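You operate a simulated robot arm through the tools that you are given. There is no shell and no other tool.

You run a simulated robot arm. Do the job below in one go: nothing can be reset, and whatever is moved stays where it is left.

TASK
Log the temperature for the yellow folder's job, print the label and stick it on that folder.
Fine: bring up the job printed on the folder; LOG once at TEMP, then PRINT once; label square in the white frame. Leave the desk's other keys, switches, knob and plugs.

The check looks at the end state, three seconds after you hand in, the way a careful person would. Anything else that was tipped, shoved, dropped, spilled or broken makes it a failure.

THE ROBOT
A 7-joint arm with a fingered hand, fixed in place. Base frame: the origin is on the floor under the middle of its stand, x ahead of it, y to its left, z up. Lengths are in m, angles in rad, forces in N, time in s.
It reaches about 0.702 m from its shoulder. Its first joint turns from -2.007 to 2.007 rad. Payload 3.1 kg.
The tool frame sits at the grasp point between the pads (the TCP): z along the fingers, y along the line on which they close. The tips reach 0.022 m beyond it. The gripper opens to 0.112 m; its body begins 0.06 m behind the TCP. The gripper is a hand of 3 fingers: y runs from the thumb to the fingers, the wrist lies at [0, 0, -0.218] in the tool frame, and closing takes about 1.5 s.
Orientation is that of the tool frame in the base frame, as [roll, pitch, yaw] about the fixed x, y, z axes, in that order (R = Rz(yaw) Ry(pitch) Rx(roll)). With the fingers straight down and closing along the base's y, the tool's x points along the base's -x, its y along +y and its z along -z.

THE INTERFACE
- The arm moves only by the tool drive_tool. Its argument "increments" is a list of rows, each an object of numbers (a shift or turn left out is 0, a gripper value left out holds the last): "wx", "wy", "wz": the turn, a rotation vector about the tool's x, y, z in rad; "dx", "dy", "dz": the shift along the tool's x, y, z in m. In form: [{"wx": .., "wy": .., "wz": .., "dx": .., "dy": .., "dz": ..}, ...]. A call has 1 to 20 rows; each row shifts and turns the commanded pose from where the row before left it, along the tool's axes as they then stand. "jaw" is the opening in per cent of the stroke, from 0 (shut) to 100 (fully open), set as the call begins (left out, the last holds). Each row takes 0.2 s and may step no farther than 0.05 m and 0.15 rad from the row before; otherwise, or with a gripper value out of range, the whole call is refused. A pose out of reach is approached as far as the arm can. The call stops where the force on the tool passes 40 N (or 10 N more than at its start, if that is more) or the arm is blocked; 0.2 s more then pass. The fingers move at their own pace (about 0.108 m/s each) and stop on an object; they squeeze with about 27 N. The grip force told is the motor's: it shows also when the fingers shut on nothing. Time passes only in rows, and 0.2 s behind the last, so rows that do not move let the fingers close. It gives the time, the measured TCP pose, the force on the tool (base axes), the opening and the grip force at its end, in the units of the frame above (readings bear some noise), with the torque about the TCP (base axes, N m) and any sound that the robot's microphone picked up.
- Cameras (640 x 400 px; columns grow to the right, rows downward): "scene" is fixed at [0.0493, -0.6504, 1.4672]; the picture's right is [0.82, -0.57, 0.00], its down [-0.43, -0.63, -0.64] and it looks along [0.37, 0.53, -0.77] (base axes); focal length 291 px, centre (320, 200). "wrist" rides on the gripper at [0.066, 0.003, -0.08] in the tool frame; the picture's right is [-0.05, 1.00, 0.00], its down [-0.77, -0.04, -0.64] and it looks along [-0.64, -0.03, 0.77] (tool axes); focal length 275 px, centre (320, 200). There is no depth. A picture from a camera that has moved, and an enlarged one, comes with that camera's place and axes in the base frame and with its lens.
- grab_frame(camera): a new picture of that camera. The clock stands still meanwhile.
- slide_trunk(by): slides the trunk up (or, below 0, down) by that many m; the arm rides with it, the base frame stays. It gives what a move gives, with no picture.
- finger_targets(finger1, finger2, thumb_bend): sets how far each is bent, from 0 (flat) to 1 (curled in); at 0.3 the hand is open as for a grip, at 0.7 the pads meet at the TCP. One left out holds its place. A second passes; each finger stops where it meets its share of the squeeze, and holds until it gets a number again. A gripper value or a shape takes the hand back. It gives what a move gives, with no picture; readings hold the bend of each and the force on the fingers (four entries, about 0 where the hand has none), thumb and palm.
- set_grasp(shape): the hand has 3 fingers and takes this shape, open, in about a second: jaw (thumb against the fingers, like two jaws); tri (thumb and two fingers); tip (a fingertip pinch); poke (one finger out to press); point (the index stretched); flat (the hand flat); cup (the hand cupped); fist (a fist). The gripper value then closes the fingers along that shape, each until it touches; the sizes above hold for jaw. It gives what a move gives, with no picture.
- close_up(camera, box): a new picture of the part [left, top, right, bottom] of that camera's present view, enlarged. The clock stands still meanwhile.
- job_done(): hands the job in; it is judged then, once.

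Nothing tells you positions but the pictures and the camera data. Unless the task says otherwise, let go and move clear before handing in.

The tools are called after "Request:" as name(argument=value, ...) on one line, values as JSON. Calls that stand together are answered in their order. drive_tool: Moves the arm, as the interface text tells. Its arguments: {"type":"object","properties":{"increments":{"type":"array","items":{"type":"object","properties":{"wx":{"type":"number"},"wy":{"type":"number"},"wz":{"type":"number"},"dx":{"type":"number"},"dy":{"type":"number"},"dz":{"type":"number"}}}},"jaw":{"type":"number"}},"required":["increments"]} The other tools are called the same way: slide_trunk (by) moves the trunk up or down; set_grasp (shape) gives the hand a shape; finger_targets (finger1, finger2, thumb_bend) moves the fingers one by one; grab_frame (camera) takes a picture; close_up (camera, box) takes an enlarged picture of a part of a camera's view; job_done () hands the job in.

At the start:

```text
clock: 0.0
eef_pos: [0.4735, -0.1753, 1.0883]
tool_rot: [3.141, 0.001, 3.141]
force: [0.1, 0.7, 0.0]
moment: [0.0, 0.0, 0.01]
width: 0.1117
grasp_force: 0.1
shape: jaw
bend: [0.3, 0.3, 0.3]
finger forces: [0.0, 0.0, 0.0, 0.1, 0.1, 0.0]
trunk travel left (down, up): [-0.75, 0.24]
```

scene: 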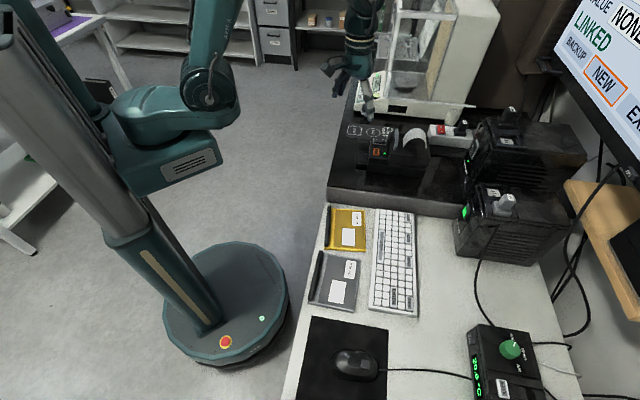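
wrist: 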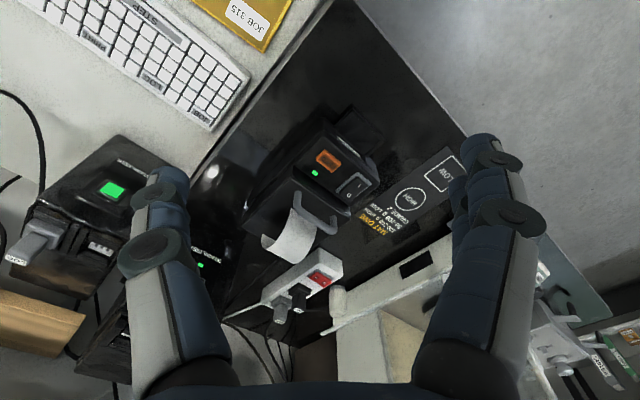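

I see a desk with a yellow and a grey folder, a keyboard, a printer on a black slab, and a monitor at the right. I'll take close-ups first to read the texts before moving.

Request:
close_up(camera="scene", box=[300, 190, 460, 330])

Request:
close_up(camera="scene", box=[320, 90, 480, 190])

Request:
close_up(camera="scene", box=[540, 0, 640, 180])

Request:
close_up(camera="scene", box=[440, 280, 600, 400])

Request:
close_up(camera="wrist", box=[220, 90, 500, 290])

Request:
close_up(camera="wrist", box=[40, 0, 300, 150])

Request:
close_up(camera="wrist", box=[0, 140, 240, 400])

```text
2.86 times, centred on (380, 260) of scene
camera zoom: at [0.0493, -0.6504, 1.4672], right [0.82, -0.57, 0.0], down [-0.43, -0.63, -0.64], along [0.37, 0.53, -0.77], focal length 831 px, centre (149, 29)
```

zoom: 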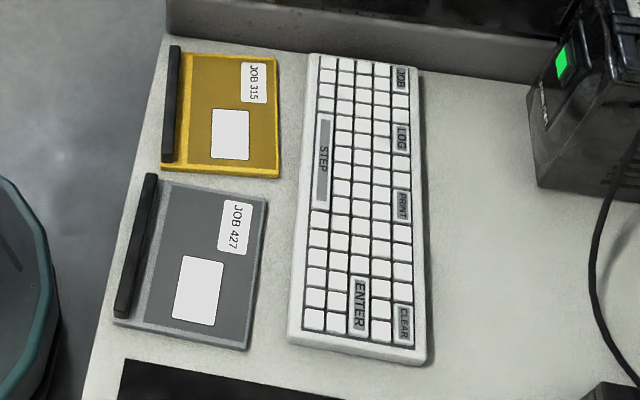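

```text
4.00 times, centred on (400, 140) of scene
camera zoom: at [0.0493, -0.6504, 1.4672], right [0.82, -0.57, 0.0], down [-0.43, -0.63, -0.64], along [0.37, 0.53, -0.77], focal length 1164 px, centre (0, 440)
```

zoom: 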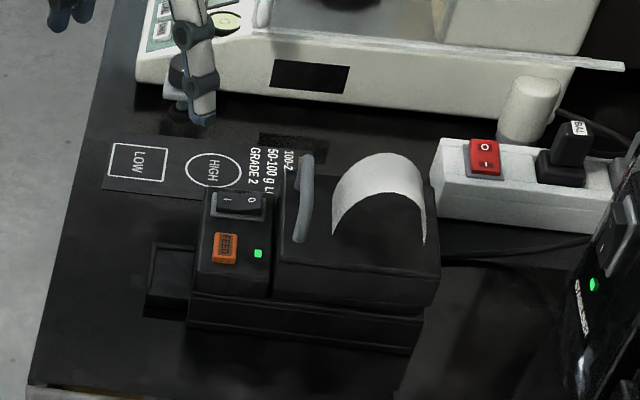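

```text
2.22 times, centred on (590, 90) of scene
camera zoom: at [0.0493, -0.6504, 1.4672], right [0.82, -0.57, 0.0], down [-0.43, -0.63, -0.64], along [0.37, 0.53, -0.77], focal length 646 px, centre (-280, 444)
```

zoom: 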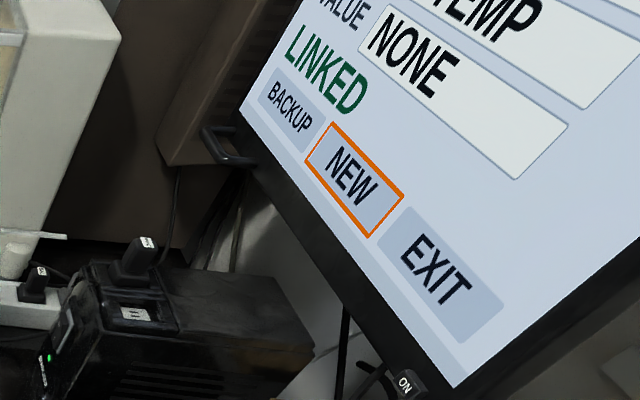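

```text
3.33 times, centred on (520, 340) of scene
camera zoom: at [0.0493, -0.6504, 1.4672], right [0.82, -0.57, 0.0], down [-0.43, -0.63, -0.64], along [0.37, 0.53, -0.77], focal length 970 px, centre (-347, -267)
```

zoom: 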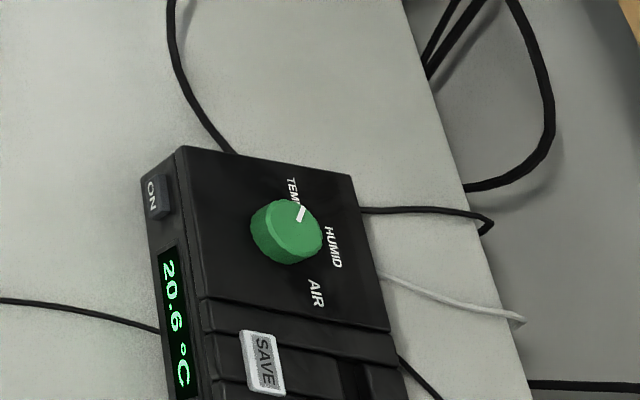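

```text
2.00 times, centred on (360, 190) of wrist
camera zoom: at [0.4066, -0.1742, 1.1687], right [0.05, 1.0, 0.0], down [0.77, -0.04, 0.64], along [0.64, -0.03, -0.77], focal length 551 px, centre (240, 220)
```

zoom: 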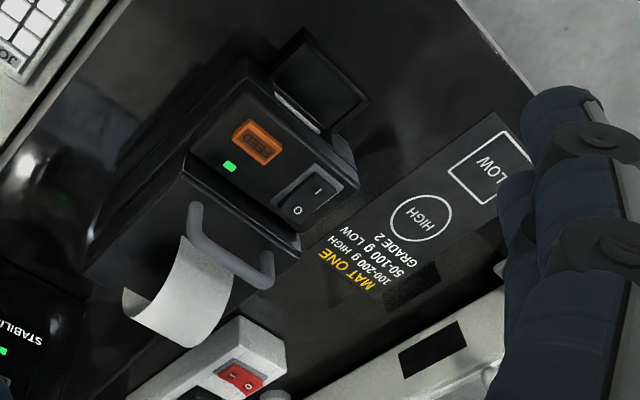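

```text
2.46 times, centred on (170, 75) of wrist
camera zoom: at [0.4066, -0.1742, 1.1687], right [0.05, 1.0, 0.0], down [0.77, -0.04, 0.64], along [0.64, -0.03, -0.77], focal length 678 px, centre (689, 508)
```

zoom: 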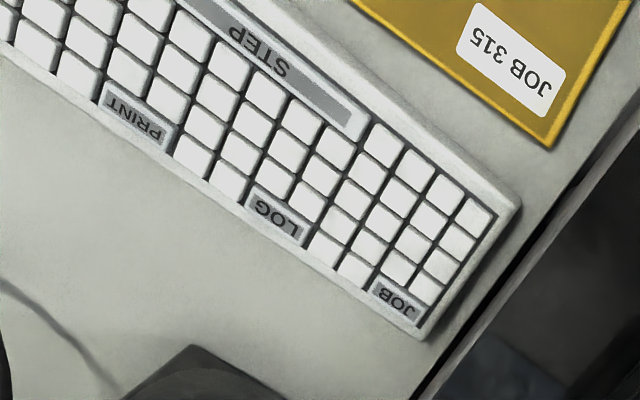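

```text
1.54 times, centred on (120, 270) of wrist
camera zoom: at [0.4066, -0.1742, 1.1687], right [0.05, 1.0, 0.0], down [0.77, -0.04, 0.64], along [0.64, -0.03, -0.77], focal length 424 px, centre (628, 92)
```

zoom: 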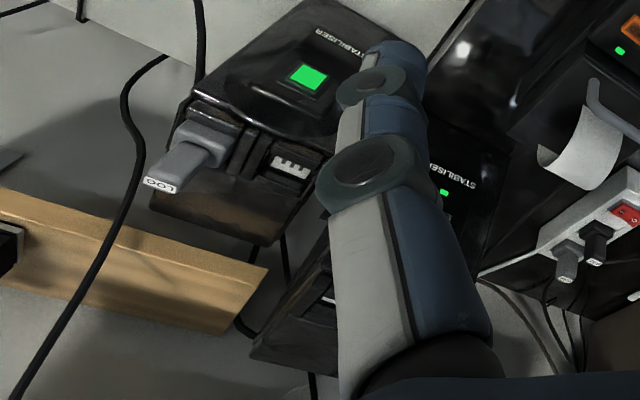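

The yellow folder reads JOB 315; the keyboard has JOB, LOG, PRINT, STEP, ENTER and CLEAR keys; the screen is only partly visible from the scene camera. I'll back the hand up a little and turn the wrist camera toward the monitor to read the whole screen.

Request:
drive_tool(increments=[{"dx": 0.04, "dz": -0.02}, {"dx": 0.04, "dz": -0.02}, {"wz": 0.13}, {"wz": 0.13}, {"wz": 0.13}, {"wz": 0.13}, {"wz": 0.13}, {"wz": 0.13}, {"wy": -0.13}, {"wy": -0.13}, {"wy": -0.13}, {"wy": -0.13}, {"wy": -0.13}, {"wy": -0.13}])

Request:
grab_frame(camera="wrist")

Request:
grab_frame(camera="scene")

```text
clock: 3.0
eef_pos: [0.3933, -0.1763, 1.1278]
tool_rot: [-3.141, 0.783, 2.365]
force: [0.4, 0.6, -0.4]
moment: [-0.01, 0.02, 0.01]
width: 0.1117
grasp_force: 0.0
shape: jaw
bend: [0.3, 0.3, 0.3]
finger forces: [0.0, 0.1, 0.0, 0.0, 0.0, 0.1]
trunk travel left (down, up): [-0.75, 0.24]
```

```text
taken
camera wrist: at [0.3206, -0.1021, 1.1389], right [0.72, 0.69, 0.03], down [0.05, -0.1, 0.99], along [0.69, -0.72, -0.1], focal length 275 px, centre (320, 200)
```

wrist: 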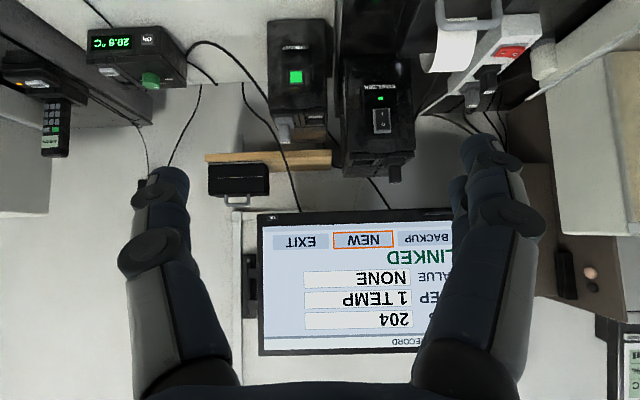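

```text
taken
```

scene: 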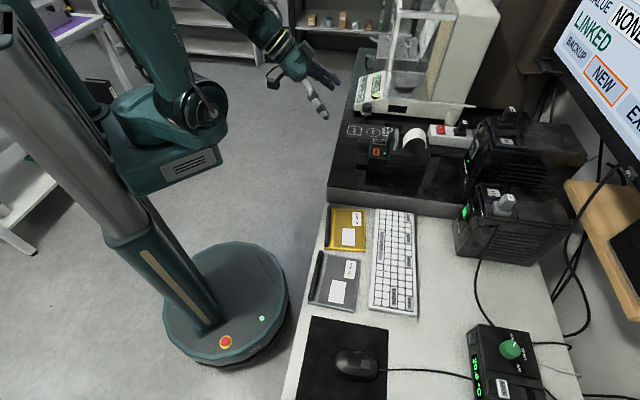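

The screen shows job 204, step 1 TEMP, value NONE, LINKED, with NEW outlined. I'll zoom in to read it fully, and check the surroundings for notes.

Request:
close_up(camera="wrist", box=[240, 200, 480, 350])

Request:
close_up(camera="wrist", box=[0, 0, 220, 160])

Request:
close_up(camera="wrist", box=[240, 0, 440, 200])

Request:
close_up(camera="wrist", box=[520, 200, 640, 400])

Request:
close_up(camera="scene", box=[340, 60, 480, 180])

Request:
close_up(camera="scene", box=[440, 90, 600, 270])

```text
2.67 times, centred on (360, 275) of wrist
camera zoom: at [0.3206, -0.1021, 1.1389], right [0.72, 0.69, 0.03], down [0.05, -0.1, 0.99], along [0.69, -0.72, -0.1], focal length 734 px, centre (213, 0)
```

zoom: 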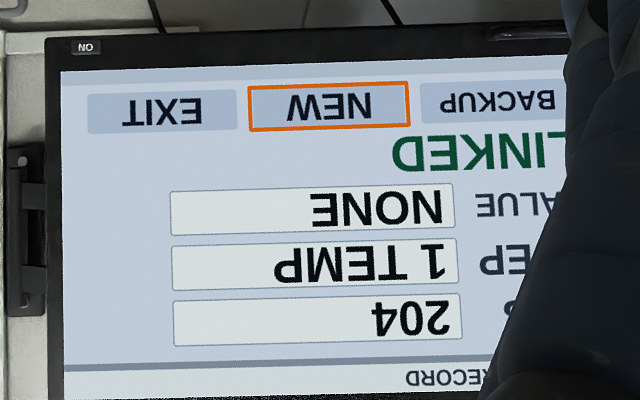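

```text
2.50 times, centred on (110, 80) of wrist
camera zoom: at [0.3206, -0.1021, 1.1389], right [0.72, 0.69, 0.03], down [0.05, -0.1, 0.99], along [0.69, -0.72, -0.1], focal length 688 px, centre (845, 500)
```

zoom: 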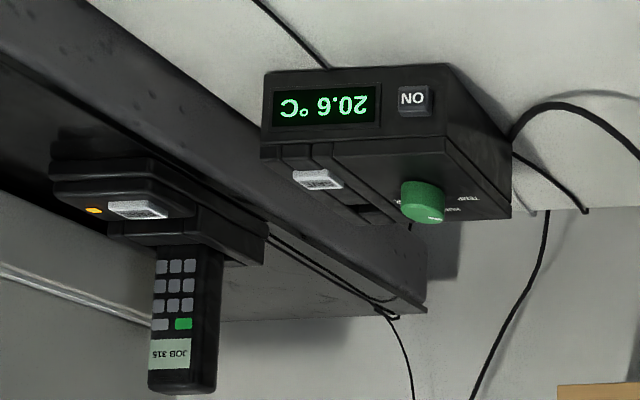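

```text
2.00 times, centred on (340, 100) of wrist
camera zoom: at [0.3206, -0.1021, 1.1389], right [0.72, 0.69, 0.03], down [0.05, -0.1, 0.99], along [0.69, -0.72, -0.1], focal length 551 px, centre (280, 400)
```

zoom: 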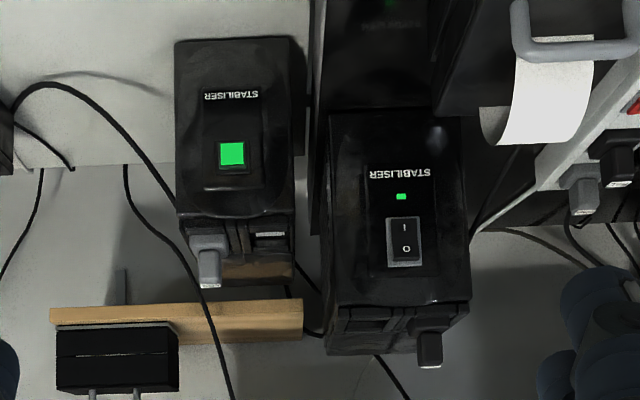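

```text
2.00 times, centred on (580, 300) of wrist
camera zoom: at [0.3206, -0.1021, 1.1389], right [0.72, 0.69, 0.03], down [0.05, -0.1, 0.99], along [0.69, -0.72, -0.1], focal length 551 px, centre (-200, 0)
```

zoom: 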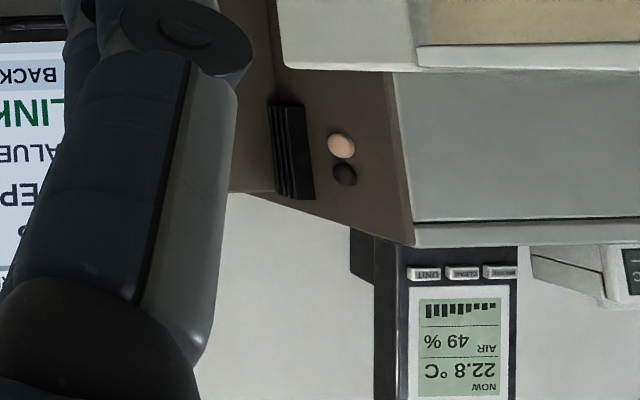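

```text
3.33 times, centred on (410, 120) of scene
camera zoom: at [0.0493, -0.6504, 1.4672], right [0.82, -0.57, 0.0], down [-0.43, -0.63, -0.64], along [0.37, 0.53, -0.77], focal length 970 px, centre (20, 467)
```

zoom: 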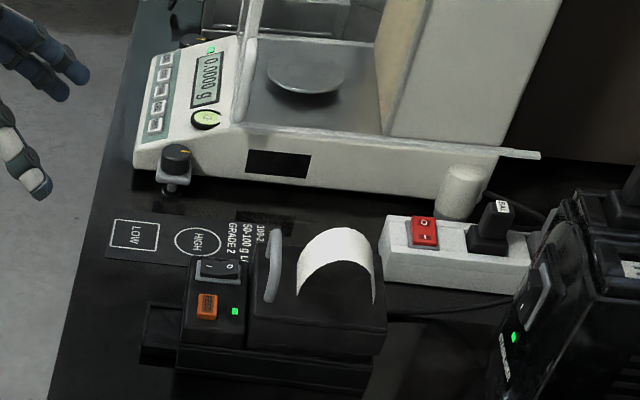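

```text
2.22 times, centred on (520, 180) of scene
camera zoom: at [0.0493, -0.6504, 1.4672], right [0.82, -0.57, 0.0], down [-0.43, -0.63, -0.64], along [0.37, 0.53, -0.77], focal length 646 px, centre (-124, 244)
```

zoom: 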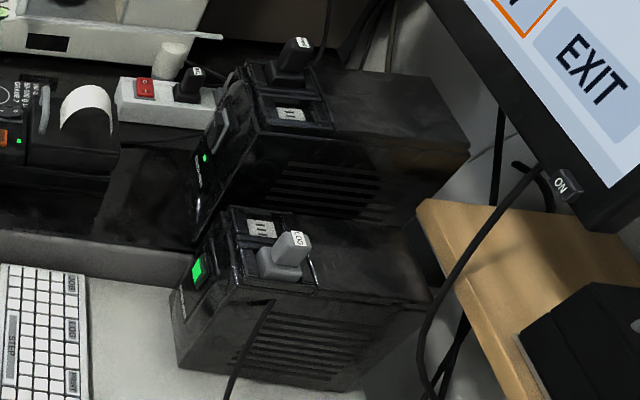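

The screen (upside down in this view) reads JOB 204 / STEP 1 TEMP / VALUE NONE, and the logger's knob points at TEMP. So I'll use the JOB key to bring up 315, then LOG and PRINT. Next I shape the hand for poking and return it to pointing down to find out where the fingertip is.

Request:
set_grasp(shape="poke")

Request:
drive_tool(increments=[{"wy": 0.13}, {"wy": 0.13}, {"wy": 0.13}, {"wy": 0.13}, {"wy": 0.13}, {"wy": 0.13}])

Request:
grab_frame(camera="wrist")

Request:
grab_frame(camera="scene")

```text
clock: 3.9
eef_pos: [0.3931, -0.1776, 1.1285]
tool_rot: [-3.141, 0.779, 2.362]
force: [-0.4, 0.1, -0.3]
moment: [0.01, -0.02, -0.04]
width: 0.0
grasp_force: 0.2
shape: poke
bend: [1.0, 1.0, 0.46]
finger forces: [0.1, 0.0, 0.0, 0.0, 0.0, 0.0]
trunk travel left (down, up): [-0.75, 0.24]
```

```text
clock: 5.3
eef_pos: [0.3942, -0.177, 1.1281]
tool_rot: [3.141, -0.002, 2.362]
force: [0.4, 0.0, 0.3]
moment: [-0.03, 0.02, -0.02]
width: 0.0001
grasp_force: 0.0
shape: poke
bend: [1.0, 1.0, 0.46]
finger forces: [0.1, 0.0, 0.0, 0.0, 0.0, 0.0]
trunk travel left (down, up): [-0.75, 0.24]
```

```text
taken
camera wrist: at [0.3485, -0.1289, 1.2085], right [0.74, 0.68, 0.0], down [0.52, -0.57, 0.63], along [0.43, -0.47, -0.77], focal length 275 px, centre (320, 200)
```

wrist: 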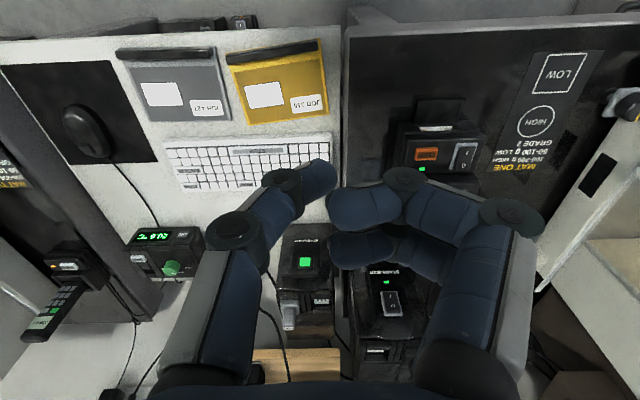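

```text
taken
```

scene: 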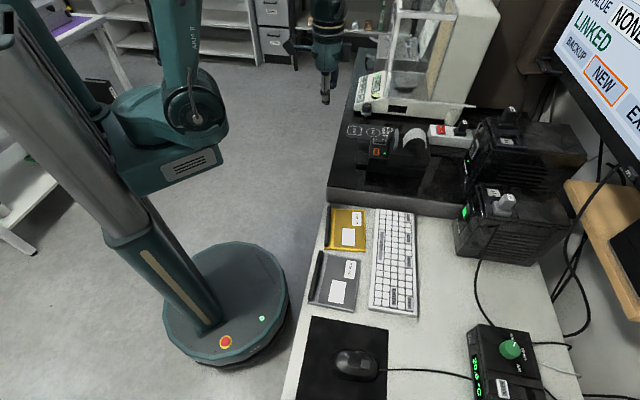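

The hand is now in poke shape with the thumb out; both folders, the keyboard and printer are visible. I'll zoom in to locate the poking tip and the printer's tray.

Request:
close_up(camera="wrist", box=[200, 130, 440, 280])

Request:
close_up(camera="scene", box=[280, 20, 400, 120])

Request:
close_up(camera="wrist", box=[360, 70, 520, 190])

Request:
close_up(camera="wrist", box=[100, 20, 350, 200])

```text
2.67 times, centred on (320, 205) of wrist
camera zoom: at [0.3485, -0.1289, 1.2085], right [0.74, 0.68, 0.0], down [0.52, -0.57, 0.63], along [0.43, -0.47, -0.77], focal length 734 px, centre (320, 187)
```

zoom: 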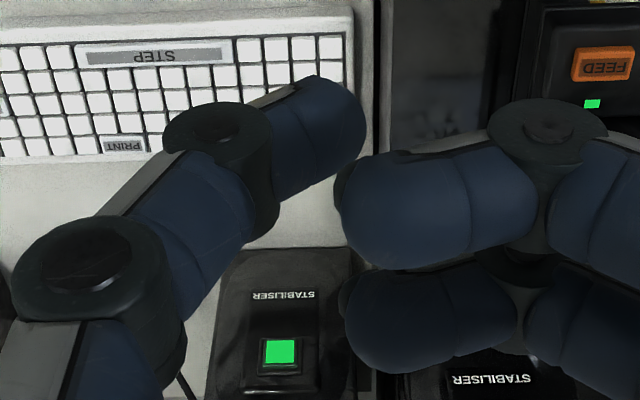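

```text
4.00 times, centred on (340, 70) of scene
camera zoom: at [0.0493, -0.6504, 1.4672], right [0.82, -0.57, 0.0], down [-0.43, -0.63, -0.64], along [0.37, 0.53, -0.77], focal length 1164 px, centre (240, 720)
```

zoom: 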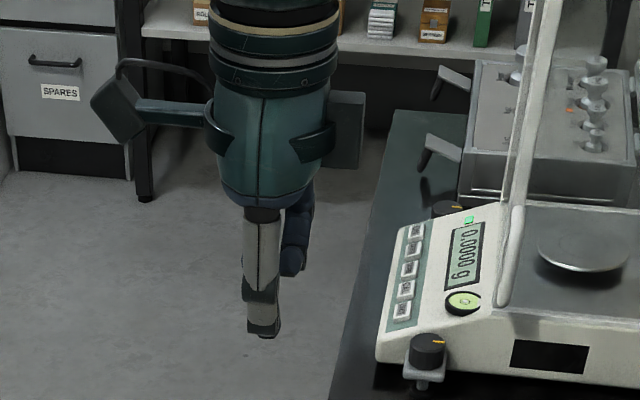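

```text
3.33 times, centred on (440, 130) of wrist
camera zoom: at [0.3485, -0.1289, 1.2085], right [0.74, 0.68, 0.0], down [0.52, -0.57, 0.63], along [0.43, -0.47, -0.77], focal length 918 px, centre (-80, 433)
```

zoom: 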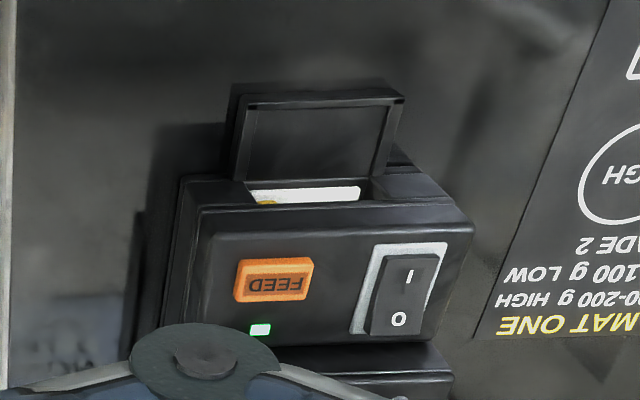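

```text
2.22 times, centred on (225, 110) of wrist
camera zoom: at [0.3485, -0.1289, 1.2085], right [0.74, 0.68, 0.0], down [0.52, -0.57, 0.63], along [0.43, -0.47, -0.77], focal length 612 px, centre (531, 400)
```

zoom: 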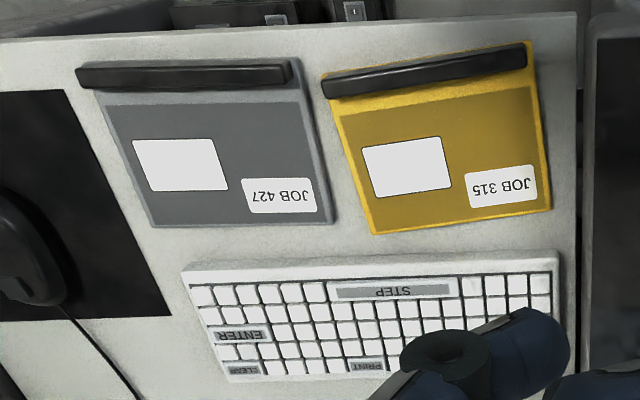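

The poking tip is at the TCP axis about 22 mm beyond it. The keyboard runs along (0.7, 0.7), with the JOB key at about (0.574, -0.367, 0.753). I'll turn the hand so the curled fingers face the robot side and hover over the JOB key.

Request:
drive_tool(increments=[{"wz": -0.143}, {"wz": -0.143}, {"wz": -0.143}, {"wz": -0.143}, {"wz": -0.143}, {"wz": -0.143}, {"wz": -0.143}, {"wz": -0.143}, {"wz": -0.143}, {"wz": -0.143}, {"wz": -0.14}])

Request:
close_up(camera="scene", box=[310, 170, 490, 290])

Request:
grab_frame(camera="wrist")

```text
clock: 7.7
eef_pos: [0.393, -0.177, 1.1284]
tool_rot: [-3.141, 0.0, -2.351]
force: [0.2, 0.3, -0.5]
moment: [0.01, 0.03, 0.01]
width: 0.0001
grasp_force: 0.1
shape: poke
bend: [1.0, 1.0, 0.46]
finger forces: [0.0, 0.1, 0.0, 0.0, 0.0, 0.0]
trunk travel left (down, up): [-0.75, 0.24]
```

```text
3.33 times, centred on (400, 230) of scene
camera zoom: at [0.0493, -0.6504, 1.4672], right [0.82, -0.57, 0.0], down [-0.43, -0.63, -0.64], along [0.37, 0.53, -0.77], focal length 970 px, centre (53, 100)
```

zoom: 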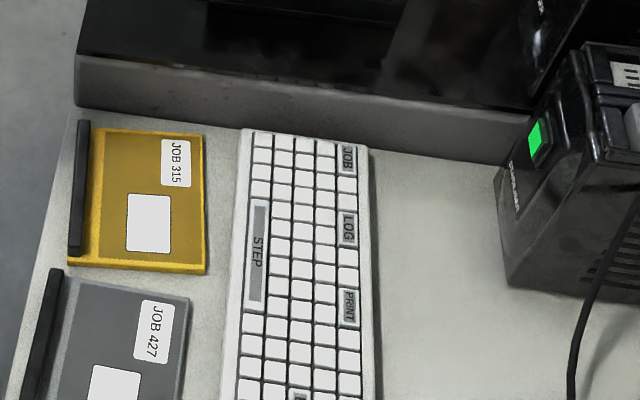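

```text
taken
camera wrist: at [0.3442, -0.2221, 1.209], right [-0.68, 0.73, 0.0], down [0.57, 0.52, 0.64], along [0.47, 0.43, -0.77], focal length 275 px, centre (320, 200)
```

wrist: 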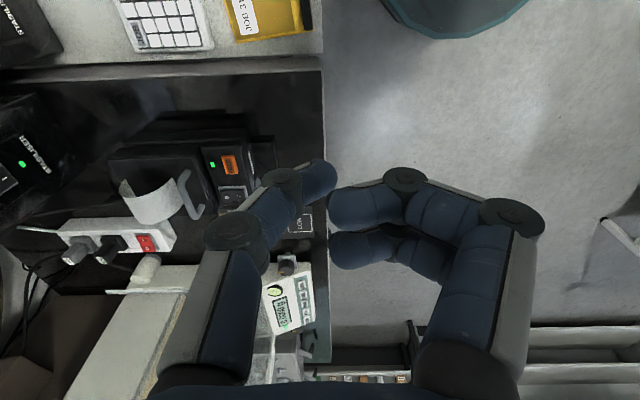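

I'm checking the tip offset from this new orientation with the scene camera before descending.

Request:
close_up(camera="scene", box=[280, 20, 400, 120])

Request:
close_up(camera="wrist", box=[200, 120, 440, 280])

```text
4.00 times, centred on (340, 70) of scene
camera zoom: at [0.0493, -0.6504, 1.4672], right [0.82, -0.57, 0.0], down [-0.43, -0.63, -0.64], along [0.37, 0.53, -0.77], focal length 1164 px, centre (240, 720)
```

zoom: 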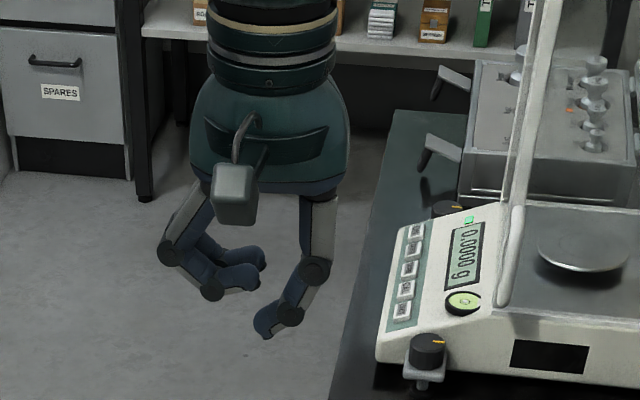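

```text
2.50 times, centred on (320, 200) of wrist
camera zoom: at [0.3442, -0.2221, 1.209], right [-0.68, 0.73, 0.0], down [0.57, 0.52, 0.64], along [0.47, 0.43, -0.77], focal length 688 px, centre (320, 200)
```

zoom: 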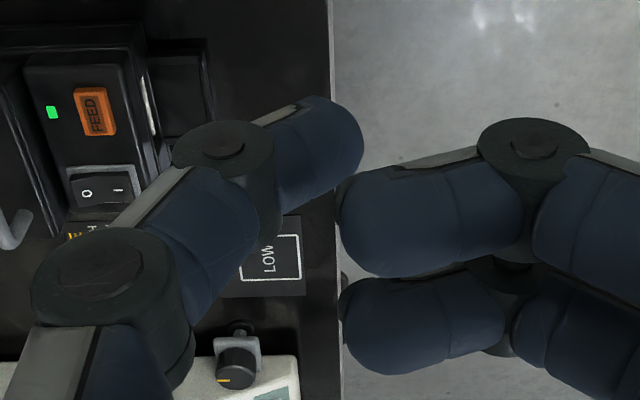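

The poking thumb only protrudes a few centimetres past the curled fingers, and the slab wall beside the JOB key is about 8 cm tall. I'll look at the "point" shape to see whether a stretched index gives more clearance.

Request:
set_grasp(shape="point")

Request:
close_up(camera="scene", box=[280, 20, 400, 120])

Request:
grab_frame(camera="wrist")

```text
clock: 8.6
eef_pos: [0.393, -0.1767, 1.1289]
tool_rot: [-3.14, -0.002, -2.352]
force: [-0.3, 0.6, 0.2]
moment: [0.0, -0.01, 0.03]
width: 0.0
grasp_force: 0.1
shape: point
bend: [0.27, 1.0, 0.5]
finger forces: [0.0, 0.0, 0.1, 0.0, 0.1, 0.0]
trunk travel left (down, up): [-0.75, 0.24]
```

```text
4.00 times, centred on (340, 70) of scene
camera zoom: at [0.0493, -0.6504, 1.4672], right [0.82, -0.57, 0.0], down [-0.43, -0.63, -0.64], along [0.37, 0.53, -0.77], focal length 1164 px, centre (240, 720)
```

zoom: 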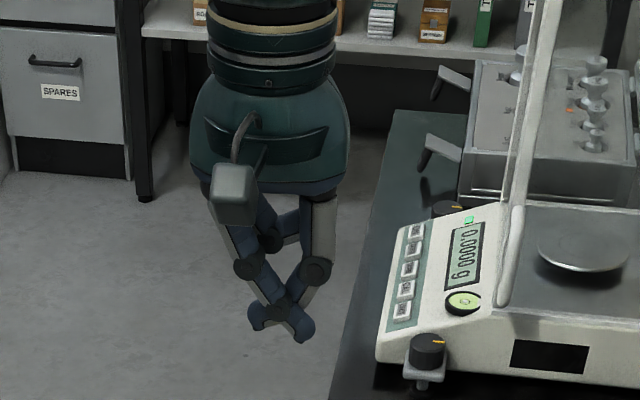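

```text
taken
camera wrist: at [0.344, -0.222, 1.209], right [-0.68, 0.74, 0.0], down [0.57, 0.52, 0.64], along [0.47, 0.43, -0.77], focal length 275 px, centre (320, 200)
```

wrist: 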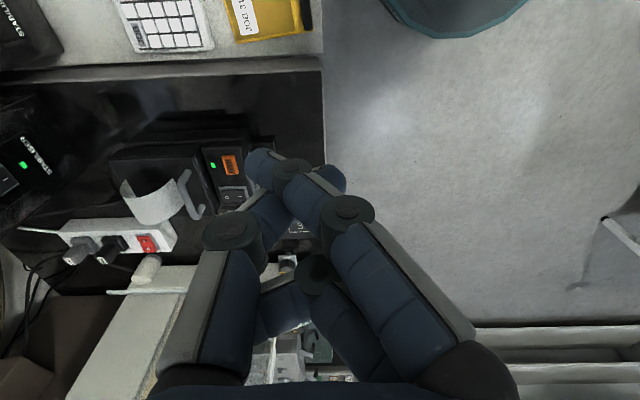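

The "point" shape crosses over the thumb and isn't clean, so I'll go back to poke and use a slight tilt leaning the hand away from the slab wall. I'll move over the JOB key at a safe height first.

Request:
set_grasp(shape="poke")

Request:
drive_tool(increments=[{"dx": 0.0027, "dy": -0.0434}, {"dx": 0.0027, "dy": -0.0434}, {"dx": 0.0027, "dy": -0.0434}, {"dx": 0.0027, "dy": -0.0434}, {"dx": 0.0027, "dy": -0.0434}, {"dx": 0.0027, "dy": -0.0434}, {"dz": 0.045}, {"dz": 0.045}, {"dz": 0.045}, {"dz": 0.044}, {"wy": -0.125}, {"wy": -0.125}])

Request:
grab_frame(camera="wrist")

Request:
grab_frame(camera="scene")

```text
clock: 9.5
eef_pos: [0.394, -0.1765, 1.1288]
tool_rot: [-3.141, 0.0, -2.353]
force: [0.1, -0.7, -0.2]
moment: [-0.01, 0.0, 0.0]
width: 0.0
grasp_force: 0.0
shape: poke
bend: [0.99, 1.0, 1.0]
finger forces: [0.0, 0.1, 0.1, 0.0, 0.0, 0.0]
trunk travel left (down, up): [-0.75, 0.24]
```

```text
clock: 12.1
eef_pos: [0.5289, -0.3347, 0.9457]
tool_rot: [3.141, 0.253, -2.354]
force: [-0.4, -0.7, 0.5]
moment: [0.0, 0.0, 0.0]
width: 0.0
grasp_force: 0.1
shape: poke
bend: [0.99, 1.0, 1.0]
finger forces: [0.1, 0.0, 0.0, 0.1, 0.1, 0.0]
out of reach, approached as far as the arm can: row 5, 6
trunk travel left (down, up): [-0.75, 0.24]
```

```text
taken
camera wrist: at [0.4663, -0.3919, 1.0069], right [-0.68, 0.74, 0.01], down [0.44, 0.39, 0.81], along [0.59, 0.55, -0.59], focal length 275 px, centre (320, 200)
```

wrist: 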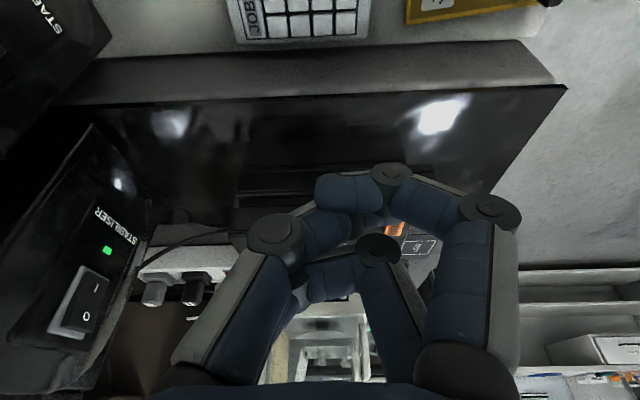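

```text
taken
```

scene: 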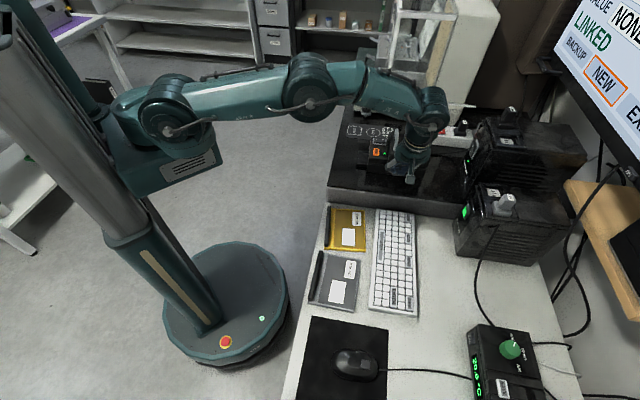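

The thumb reads fully bent after coming from "point", so the fingers tangled; also the arm got close to its reach limit at this height. I'll reset the hand via jaw then poke, and lower the trunk by 0.1 so the arm is better placed.

Request:
set_grasp(shape="jaw")

Request:
set_grasp(shape="poke")

Request:
slide_trunk(by=-0.1)

Request:
grab_frame(camera="wrist")

Request:
grab_frame(camera="scene")

```text
clock: 13.0
eef_pos: [0.5286, -0.3339, 0.9457]
tool_rot: [-3.141, 0.249, -2.352]
force: [0.4, -0.7, 0.1]
moment: [-0.05, -0.02, 0.0]
width: 0.016
grasp_force: 0.0
shape: jaw
bend: [0.3, 0.73, 0.43]
finger forces: [0.1, 0.0, 0.0, 0.1, 0.1, 0.0]
trunk travel left (down, up): [-0.75, 0.24]
```

```text
clock: 13.9
eef_pos: [0.5291, -0.3332, 0.9448]
tool_rot: [-3.141, 0.249, -2.354]
force: [-1.1, 0.3, 0.0]
moment: [-0.05, 0.0, -0.01]
width: 0.0
grasp_force: 0.1
shape: poke
bend: [1.0, 1.0, 1.0]
finger forces: [0.0, 0.1, 0.0, 0.1, 0.1, 0.0]
trunk travel left (down, up): [-0.75, 0.24]
```

```text
clock: 15.2
eef_pos: [0.5283, -0.3341, 0.8449]
tool_rot: [3.141, 0.249, -2.353]
force: [1.0, -0.5, 0.0]
moment: [0.04, 0.01, -0.01]
width: 0.0
grasp_force: 0.1
shape: poke
bend: [1.0, 1.0, 1.0]
finger forces: [0.0, 0.0, 0.0, 0.0, 0.0, 0.0]
trunk travel left (down, up): [-0.65, 0.34]
```

```text
taken
camera wrist: at [0.4672, -0.3915, 0.907], right [-0.68, 0.74, 0.01], down [0.44, 0.39, 0.81], along [0.59, 0.55, -0.59], focal length 275 px, centre (320, 200)
```

wrist: 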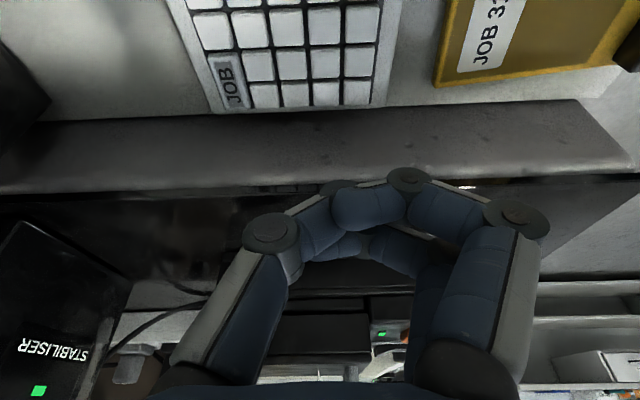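

```text
taken
```

scene: 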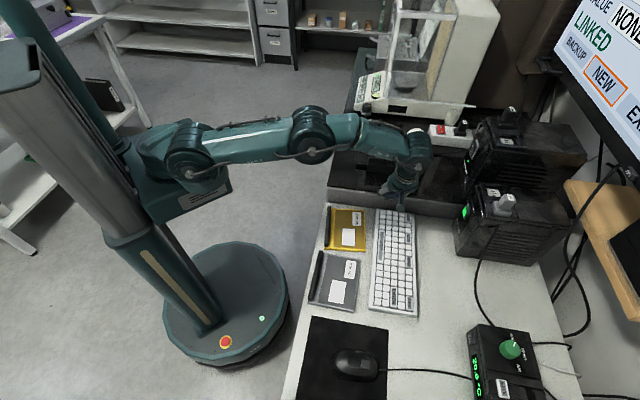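

The poke shape ended with the thumb tucked in this time. I'll raise the hand a bit and set the fingers individually: open, then curl the two fingers, with the thumb left out at about 0.46 as it was before.

Request:
drive_tool(increments=[{"dz": -0.04}, {"dz": -0.02}])

Request:
finger_targets(finger1=0.3, finger2=0.3, thumb_bend=0.2)

Request:
finger_targets(finger1=1.0, finger2=1.0, thumb_bend=0.3)

Request:
grab_frame(camera="wrist")

Request:
close_up(camera="scene", box=[340, 130, 460, 230])

```text
clock: 15.8
eef_pos: [0.518, -0.3432, 0.9037]
tool_rot: [3.14, 0.25, -2.352]
force: [0.2, -0.1, -0.5]
moment: [-0.01, 0.02, 0.02]
width: 0.0
grasp_force: 0.1
shape: poke
bend: [1.0, 1.0, 1.0]
finger forces: [0.1, 0.0, 0.0, 0.0, 0.1, 0.1]
trunk travel left (down, up): [-0.65, 0.34]
```

```text
clock: 16.8
eef_pos: [0.5177, -0.3441, 0.9036]
tool_rot: [3.141, 0.249, -2.352]
force: [-0.4, 0.3, 0.2]
moment: [0.0, -0.01, -0.01]
width: 0.0773
grasp_force: 0.0
shape: fingers
bend: [0.3, 0.42, 0.33]
finger forces: [0.0, 0.0, 0.0, 0.0, 0.0, 0.1]
trunk travel left (down, up): [-0.65, 0.34]
```

```text
clock: 17.8
eef_pos: [0.5193, -0.3437, 0.9036]
tool_rot: [3.141, 0.251, -2.353]
force: [-1.2, -0.5, -0.1]
moment: [0.03, 0.01, 0.02]
width: 0.0324
grasp_force: 0.0
shape: fingers
bend: [0.99, 0.74, 0.37]
finger forces: [0.0, 0.0, 0.0, 0.0, 0.0, 0.1]
trunk travel left (down, up): [-0.65, 0.34]
```

```text
taken
camera wrist: at [0.4568, -0.4017, 0.9656], right [-0.68, 0.74, 0.01], down [0.44, 0.39, 0.81], along [0.59, 0.55, -0.59], focal length 275 px, centre (320, 200)
```

wrist: 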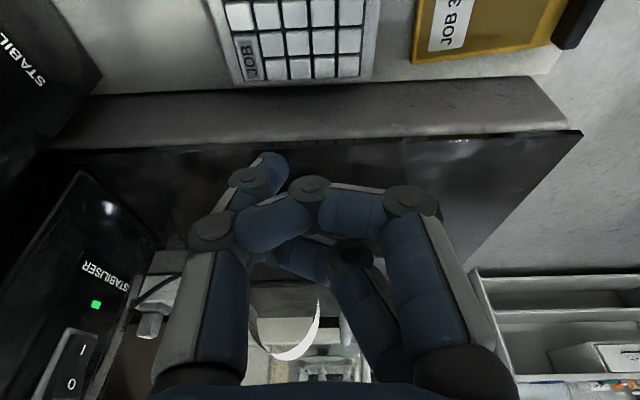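

```text
4.00 times, centred on (400, 180) of scene
camera zoom: at [0.0493, -0.6504, 1.4672], right [0.82, -0.57, 0.0], down [-0.43, -0.63, -0.64], along [0.37, 0.53, -0.77], focal length 1164 px, centre (0, 280)
```

zoom: 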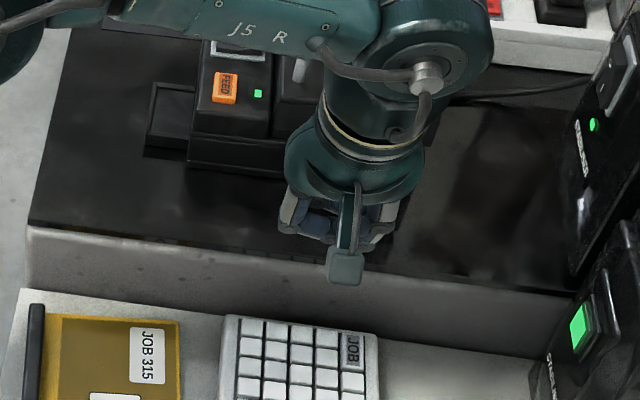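

The fingers are still travelling. I'll let time pass and look again.

Request:
drive_tool(increments=[{}, {}, {}, {}, {}])

Request:
grab_frame(camera="wrist")

```text
clock: 19.0
eef_pos: [0.5199, -0.3432, 0.904]
tool_rot: [-3.14, 0.251, -2.354]
force: [0.2, -0.2, 0.8]
moment: [-0.04, 0.02, 0.0]
width: 0.0328
grasp_force: 0.0
shape: fingers
bend: [0.99, 0.74, 0.37]
finger forces: [0.0, 0.1, 0.0, 0.1, 0.1, 0.0]
trunk travel left (down, up): [-0.65, 0.34]
```

```text
taken
camera wrist: at [0.4568, -0.4017, 0.9656], right [-0.68, 0.74, 0.01], down [0.44, 0.39, 0.81], along [0.59, 0.55, -0.59], focal length 275 px, centre (320, 200)
```

wrist: 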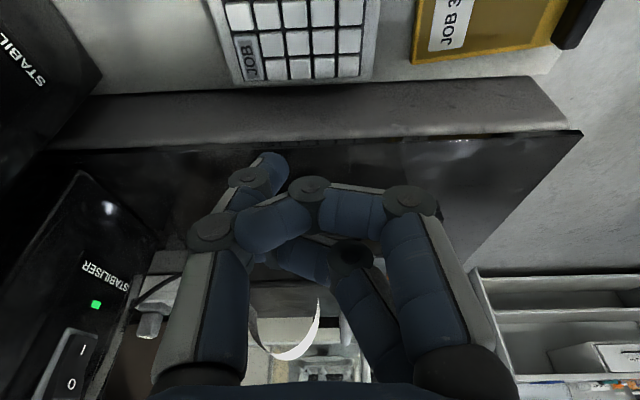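

I'll fully reopen to the jaw shape, wait until it has settled, and then go to poke again, as in the first (good) case.

Request:
set_grasp(shape="jaw")

Request:
drive_tool(increments=[{}, {}, {}, {}, {}], jaw=100)

Request:
set_grasp(shape="poke")

Request:
drive_tool(increments=[{}, {}])

Request:
grab_frame(camera="wrist")

```text
clock: 19.9
eef_pos: [0.5192, -0.3433, 0.9032]
tool_rot: [-3.14, 0.251, -2.353]
force: [0.3, -0.4, 1.0]
moment: [-0.01, -0.01, 0.01]
width: 0.0798
grasp_force: 0.2
shape: jaw
bend: [0.3, 0.72, 0.4]
finger forces: [0.0, 0.0, 0.0, 0.0, 0.0, 0.0]
trunk travel left (down, up): [-0.65, 0.34]
```

```text
clock: 21.1
eef_pos: [0.5186, -0.3449, 0.9045]
tool_rot: [3.141, 0.249, -2.354]
force: [0.1, 0.4, -1.1]
moment: [-0.02, -0.03, -0.04]
width: 0.0796
grasp_force: 0.1
shape: jaw
bend: [0.3, 0.72, 0.41]
finger forces: [0.0, 0.0, 0.0, 0.0, 0.0, 0.1]
trunk travel left (down, up): [-0.65, 0.34]
```

```text
clock: 22.0
eef_pos: [0.5186, -0.3434, 0.9038]
tool_rot: [3.14, 0.249, -2.353]
force: [-0.4, 0.6, 0.5]
moment: [-0.03, 0.02, -0.01]
width: 0.0001
grasp_force: 0.0
shape: poke
bend: [1.0, 1.0, 1.0]
finger forces: [0.0, 0.0, 0.0, 0.0, 0.0, 0.1]
trunk travel left (down, up): [-0.65, 0.34]
```

```text
clock: 22.6
eef_pos: [0.5188, -0.3434, 0.9042]
tool_rot: [-3.142, 0.249, -2.353]
force: [-1.5, -0.3, 0.4]
moment: [0.02, 0.03, 0.0]
width: 0.0001
grasp_force: 0.2
shape: poke
bend: [1.0, 1.0, 1.0]
finger forces: [0.0, 0.0, 0.0, 0.0, 0.1, 0.0]
trunk travel left (down, up): [-0.65, 0.34]
```

```text
taken
camera wrist: at [0.4568, -0.4017, 0.9656], right [-0.68, 0.74, 0.01], down [0.44, 0.39, 0.81], along [0.59, 0.55, -0.59], focal length 275 px, centre (320, 200)
```

wrist: 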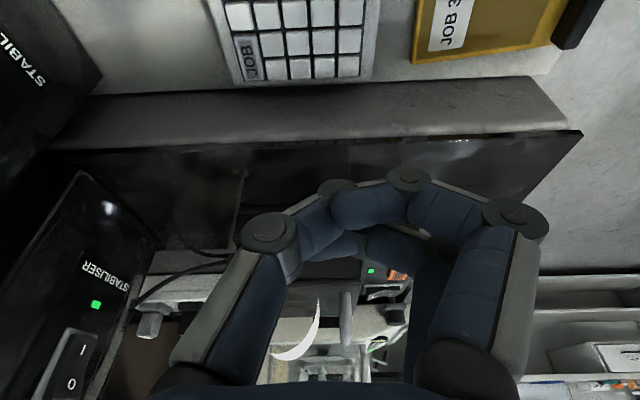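

The thumb and second finger are interlocked. I'll untangle them one at a time: open finger 1, then finger 2 with the thumb still curled, then the thumb.

Request:
finger_targets(finger1=0.2)

Request:
finger_targets(finger2=0.2)

Request:
finger_targets(thumb_bend=0.2)

Request:
grab_frame(camera="wrist")

```text
clock: 23.6
eef_pos: [0.5178, -0.3426, 0.9035]
tool_rot: [-3.141, 0.251, -2.352]
force: [-0.7, 0.6, 0.4]
moment: [0.0, 0.02, -0.01]
width: 0.0054
grasp_force: 0.1
shape: fingers
bend: [1.0, 1.0, 1.0]
finger forces: [0.1, 0.1, 0.0, 0.0, 0.1, 0.1]
trunk travel left (down, up): [-0.65, 0.34]
```

```text
clock: 24.6
eef_pos: [0.5192, -0.3443, 0.9042]
tool_rot: [3.141, 0.25, -2.352]
force: [0.2, 0.4, 0.1]
moment: [-0.01, -0.01, -0.02]
width: 0.0471
grasp_force: 0.1
shape: fingers
bend: [0.2, 0.85, 1.0]
finger forces: [0.0, 0.0, 0.0, 0.0, 0.0, 0.0]
trunk travel left (down, up): [-0.65, 0.34]
```

```text
clock: 25.6
eef_pos: [0.5183, -0.3447, 0.9045]
tool_rot: [3.141, 0.25, -2.352]
force: [-0.1, -0.7, 0.5]
moment: [0.01, -0.03, 0.01]
width: 0.1287
grasp_force: 0.0
shape: fingers
bend: [0.2, 0.2, 0.2]
finger forces: [0.1, 0.1, 0.0, 0.0, 0.0, 0.0]
trunk travel left (down, up): [-0.65, 0.34]
```

```text
taken
camera wrist: at [0.4568, -0.4017, 0.9656], right [-0.68, 0.74, 0.01], down [0.44, 0.39, 0.81], along [0.59, 0.55, -0.59], focal length 275 px, centre (320, 200)
```

wrist: 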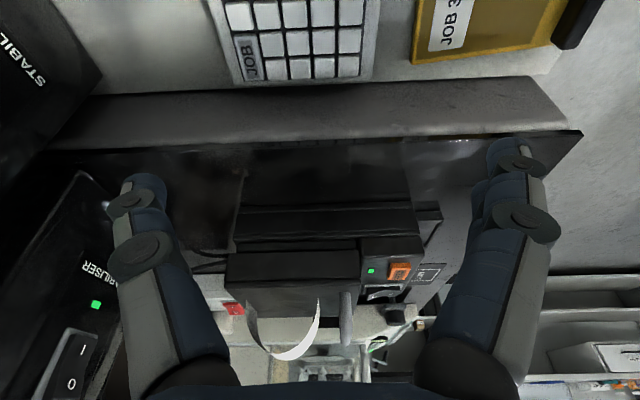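

Untangled. Now I curl the two fingers first and then bring the thumb to 0.46.

Request:
finger_targets(finger1=1.0, finger2=1.0)

Request:
finger_targets(thumb_bend=0.4)

Request:
grab_frame(camera="wrist")

Request:
close_up(camera="scene", box=[340, 130, 460, 230])

```text
clock: 26.6
eef_pos: [0.5191, -0.3426, 0.9037]
tool_rot: [-3.141, 0.25, -2.353]
force: [0.2, 0.3, 0.6]
moment: [0.01, 0.01, 0.03]
width: 0.0504
grasp_force: 0.1
shape: fingers
bend: [1.0, 1.0, 0.2]
finger forces: [0.0, 0.1, 0.0, 0.0, 0.1, 0.0]
trunk travel left (down, up): [-0.65, 0.34]
```

```text
clock: 27.6
eef_pos: [0.5188, -0.3441, 0.9046]
tool_rot: [3.14, 0.25, -2.353]
force: [0.3, -0.3, -0.2]
moment: [0.03, 0.02, -0.01]
width: 0.0407
grasp_force: 0.1
shape: fingers
bend: [1.0, 1.0, 0.4]
finger forces: [0.1, 0.0, 0.0, 0.0, 0.0, 0.1]
trunk travel left (down, up): [-0.65, 0.34]
```

```text
taken
camera wrist: at [0.4568, -0.4017, 0.9656], right [-0.68, 0.74, 0.01], down [0.44, 0.39, 0.81], along [0.59, 0.55, -0.59], focal length 275 px, centre (320, 200)
```

wrist: 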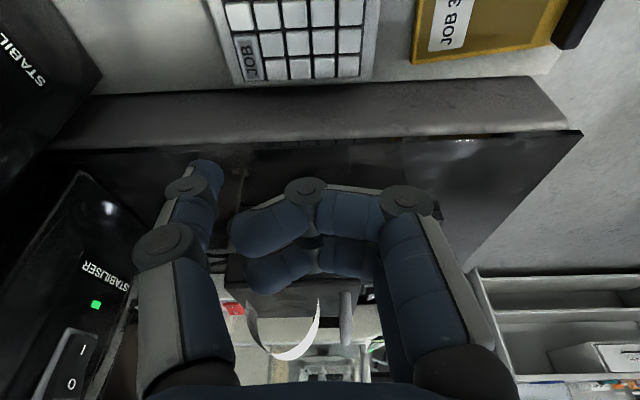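

```text
4.00 times, centred on (400, 180) of scene
camera zoom: at [0.0493, -0.6504, 1.4672], right [0.82, -0.57, 0.0], down [-0.43, -0.63, -0.64], along [0.37, 0.53, -0.77], focal length 1164 px, centre (0, 280)
```

zoom: 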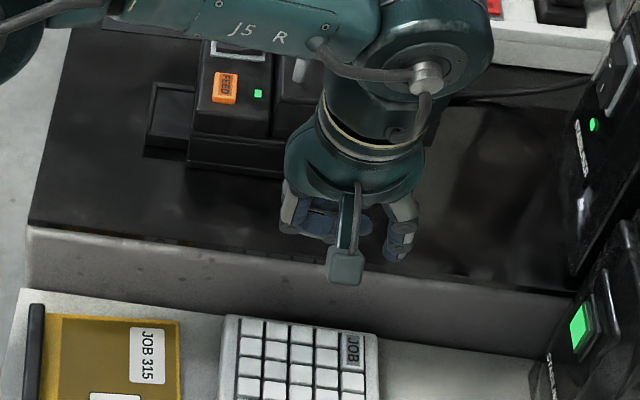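

The thumb is out but at a different place than in poke. With the fingers untangled, I'll issue the poke shape again, which should now reproduce the first good configuration.

Request:
set_grasp(shape="poke")

Request:
grab_frame(camera="wrist")

```text
clock: 28.5
eef_pos: [0.5189, -0.3444, 0.9043]
tool_rot: [-3.14, 0.249, -2.352]
force: [-0.2, 0.1, 0.7]
moment: [0.0, 0.03, -0.02]
width: 0.0
grasp_force: 0.1
shape: poke
bend: [1.0, 1.0, 0.46]
finger forces: [0.0, 0.0, 0.0, 0.1, 0.1, 0.0]
trunk travel left (down, up): [-0.65, 0.34]
```

```text
taken
camera wrist: at [0.4568, -0.4017, 0.9656], right [-0.68, 0.74, 0.01], down [0.44, 0.39, 0.81], along [0.59, 0.55, -0.59], focal length 275 px, centre (320, 200)
```

wrist: 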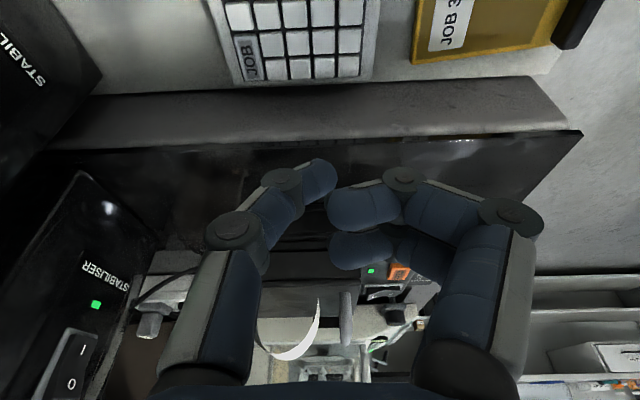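

Poke is right again (thumb tip on the axis). From this view the JOB key triangulates to (0.574, -0.367), the same as before. I move over it and descend to about 3 cm above.

Request:
drive_tool(increments=[{"dx": -0.0069, "dy": -0.0267, "dz": 0.0018}, {"dx": -0.0069, "dy": -0.0267, "dz": 0.0018}, {"dx": 0.0062, "dz": 0.0242}, {"dx": 0.0062, "dz": 0.0242}, {"dx": 0.0062, "dz": 0.0242}, {"dx": 0.0062, "dz": 0.0242}, {}])

Request:
grab_frame(camera="wrist")

Request:
close_up(camera="scene", box=[360, 170, 460, 250])

```text
clock: 30.1
eef_pos: [0.5418, -0.3501, 0.8113]
tool_rot: [-3.141, 0.25, -2.354]
force: [-0.6, 0.3, 0.4]
moment: [0.0, 0.03, 0.01]
width: 0.0001
grasp_force: 0.1
shape: poke
bend: [1.0, 1.0, 0.46]
finger forces: [0.0, 0.0, 0.0, 0.0, 0.0, 0.0]
out of reach, approached as far as the arm can: row 2, 5, 6
trunk travel left (down, up): [-0.65, 0.34]
```

```text
taken
camera wrist: at [0.4797, -0.4082, 0.8733], right [-0.68, 0.74, 0.01], down [0.44, 0.39, 0.81], along [0.59, 0.55, -0.59], focal length 275 px, centre (320, 200)
```

wrist: 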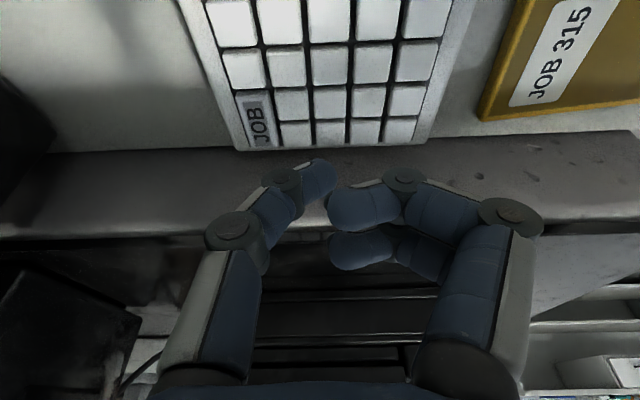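

```text
5.00 times, centred on (410, 210) of scene
camera zoom: at [0.0493, -0.6504, 1.4672], right [0.82, -0.57, 0.0], down [-0.43, -0.63, -0.64], along [0.37, 0.53, -0.77], focal length 1455 px, centre (-130, 150)
```

zoom: 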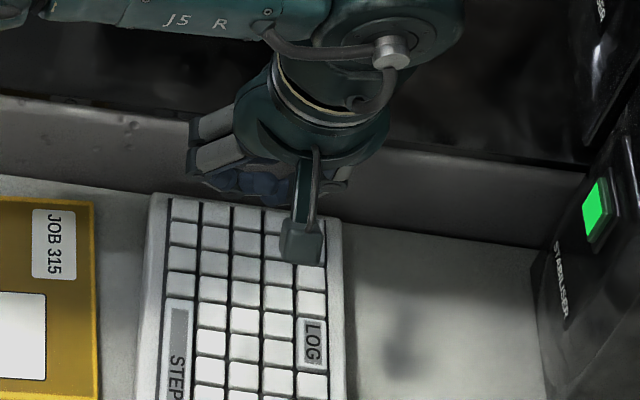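

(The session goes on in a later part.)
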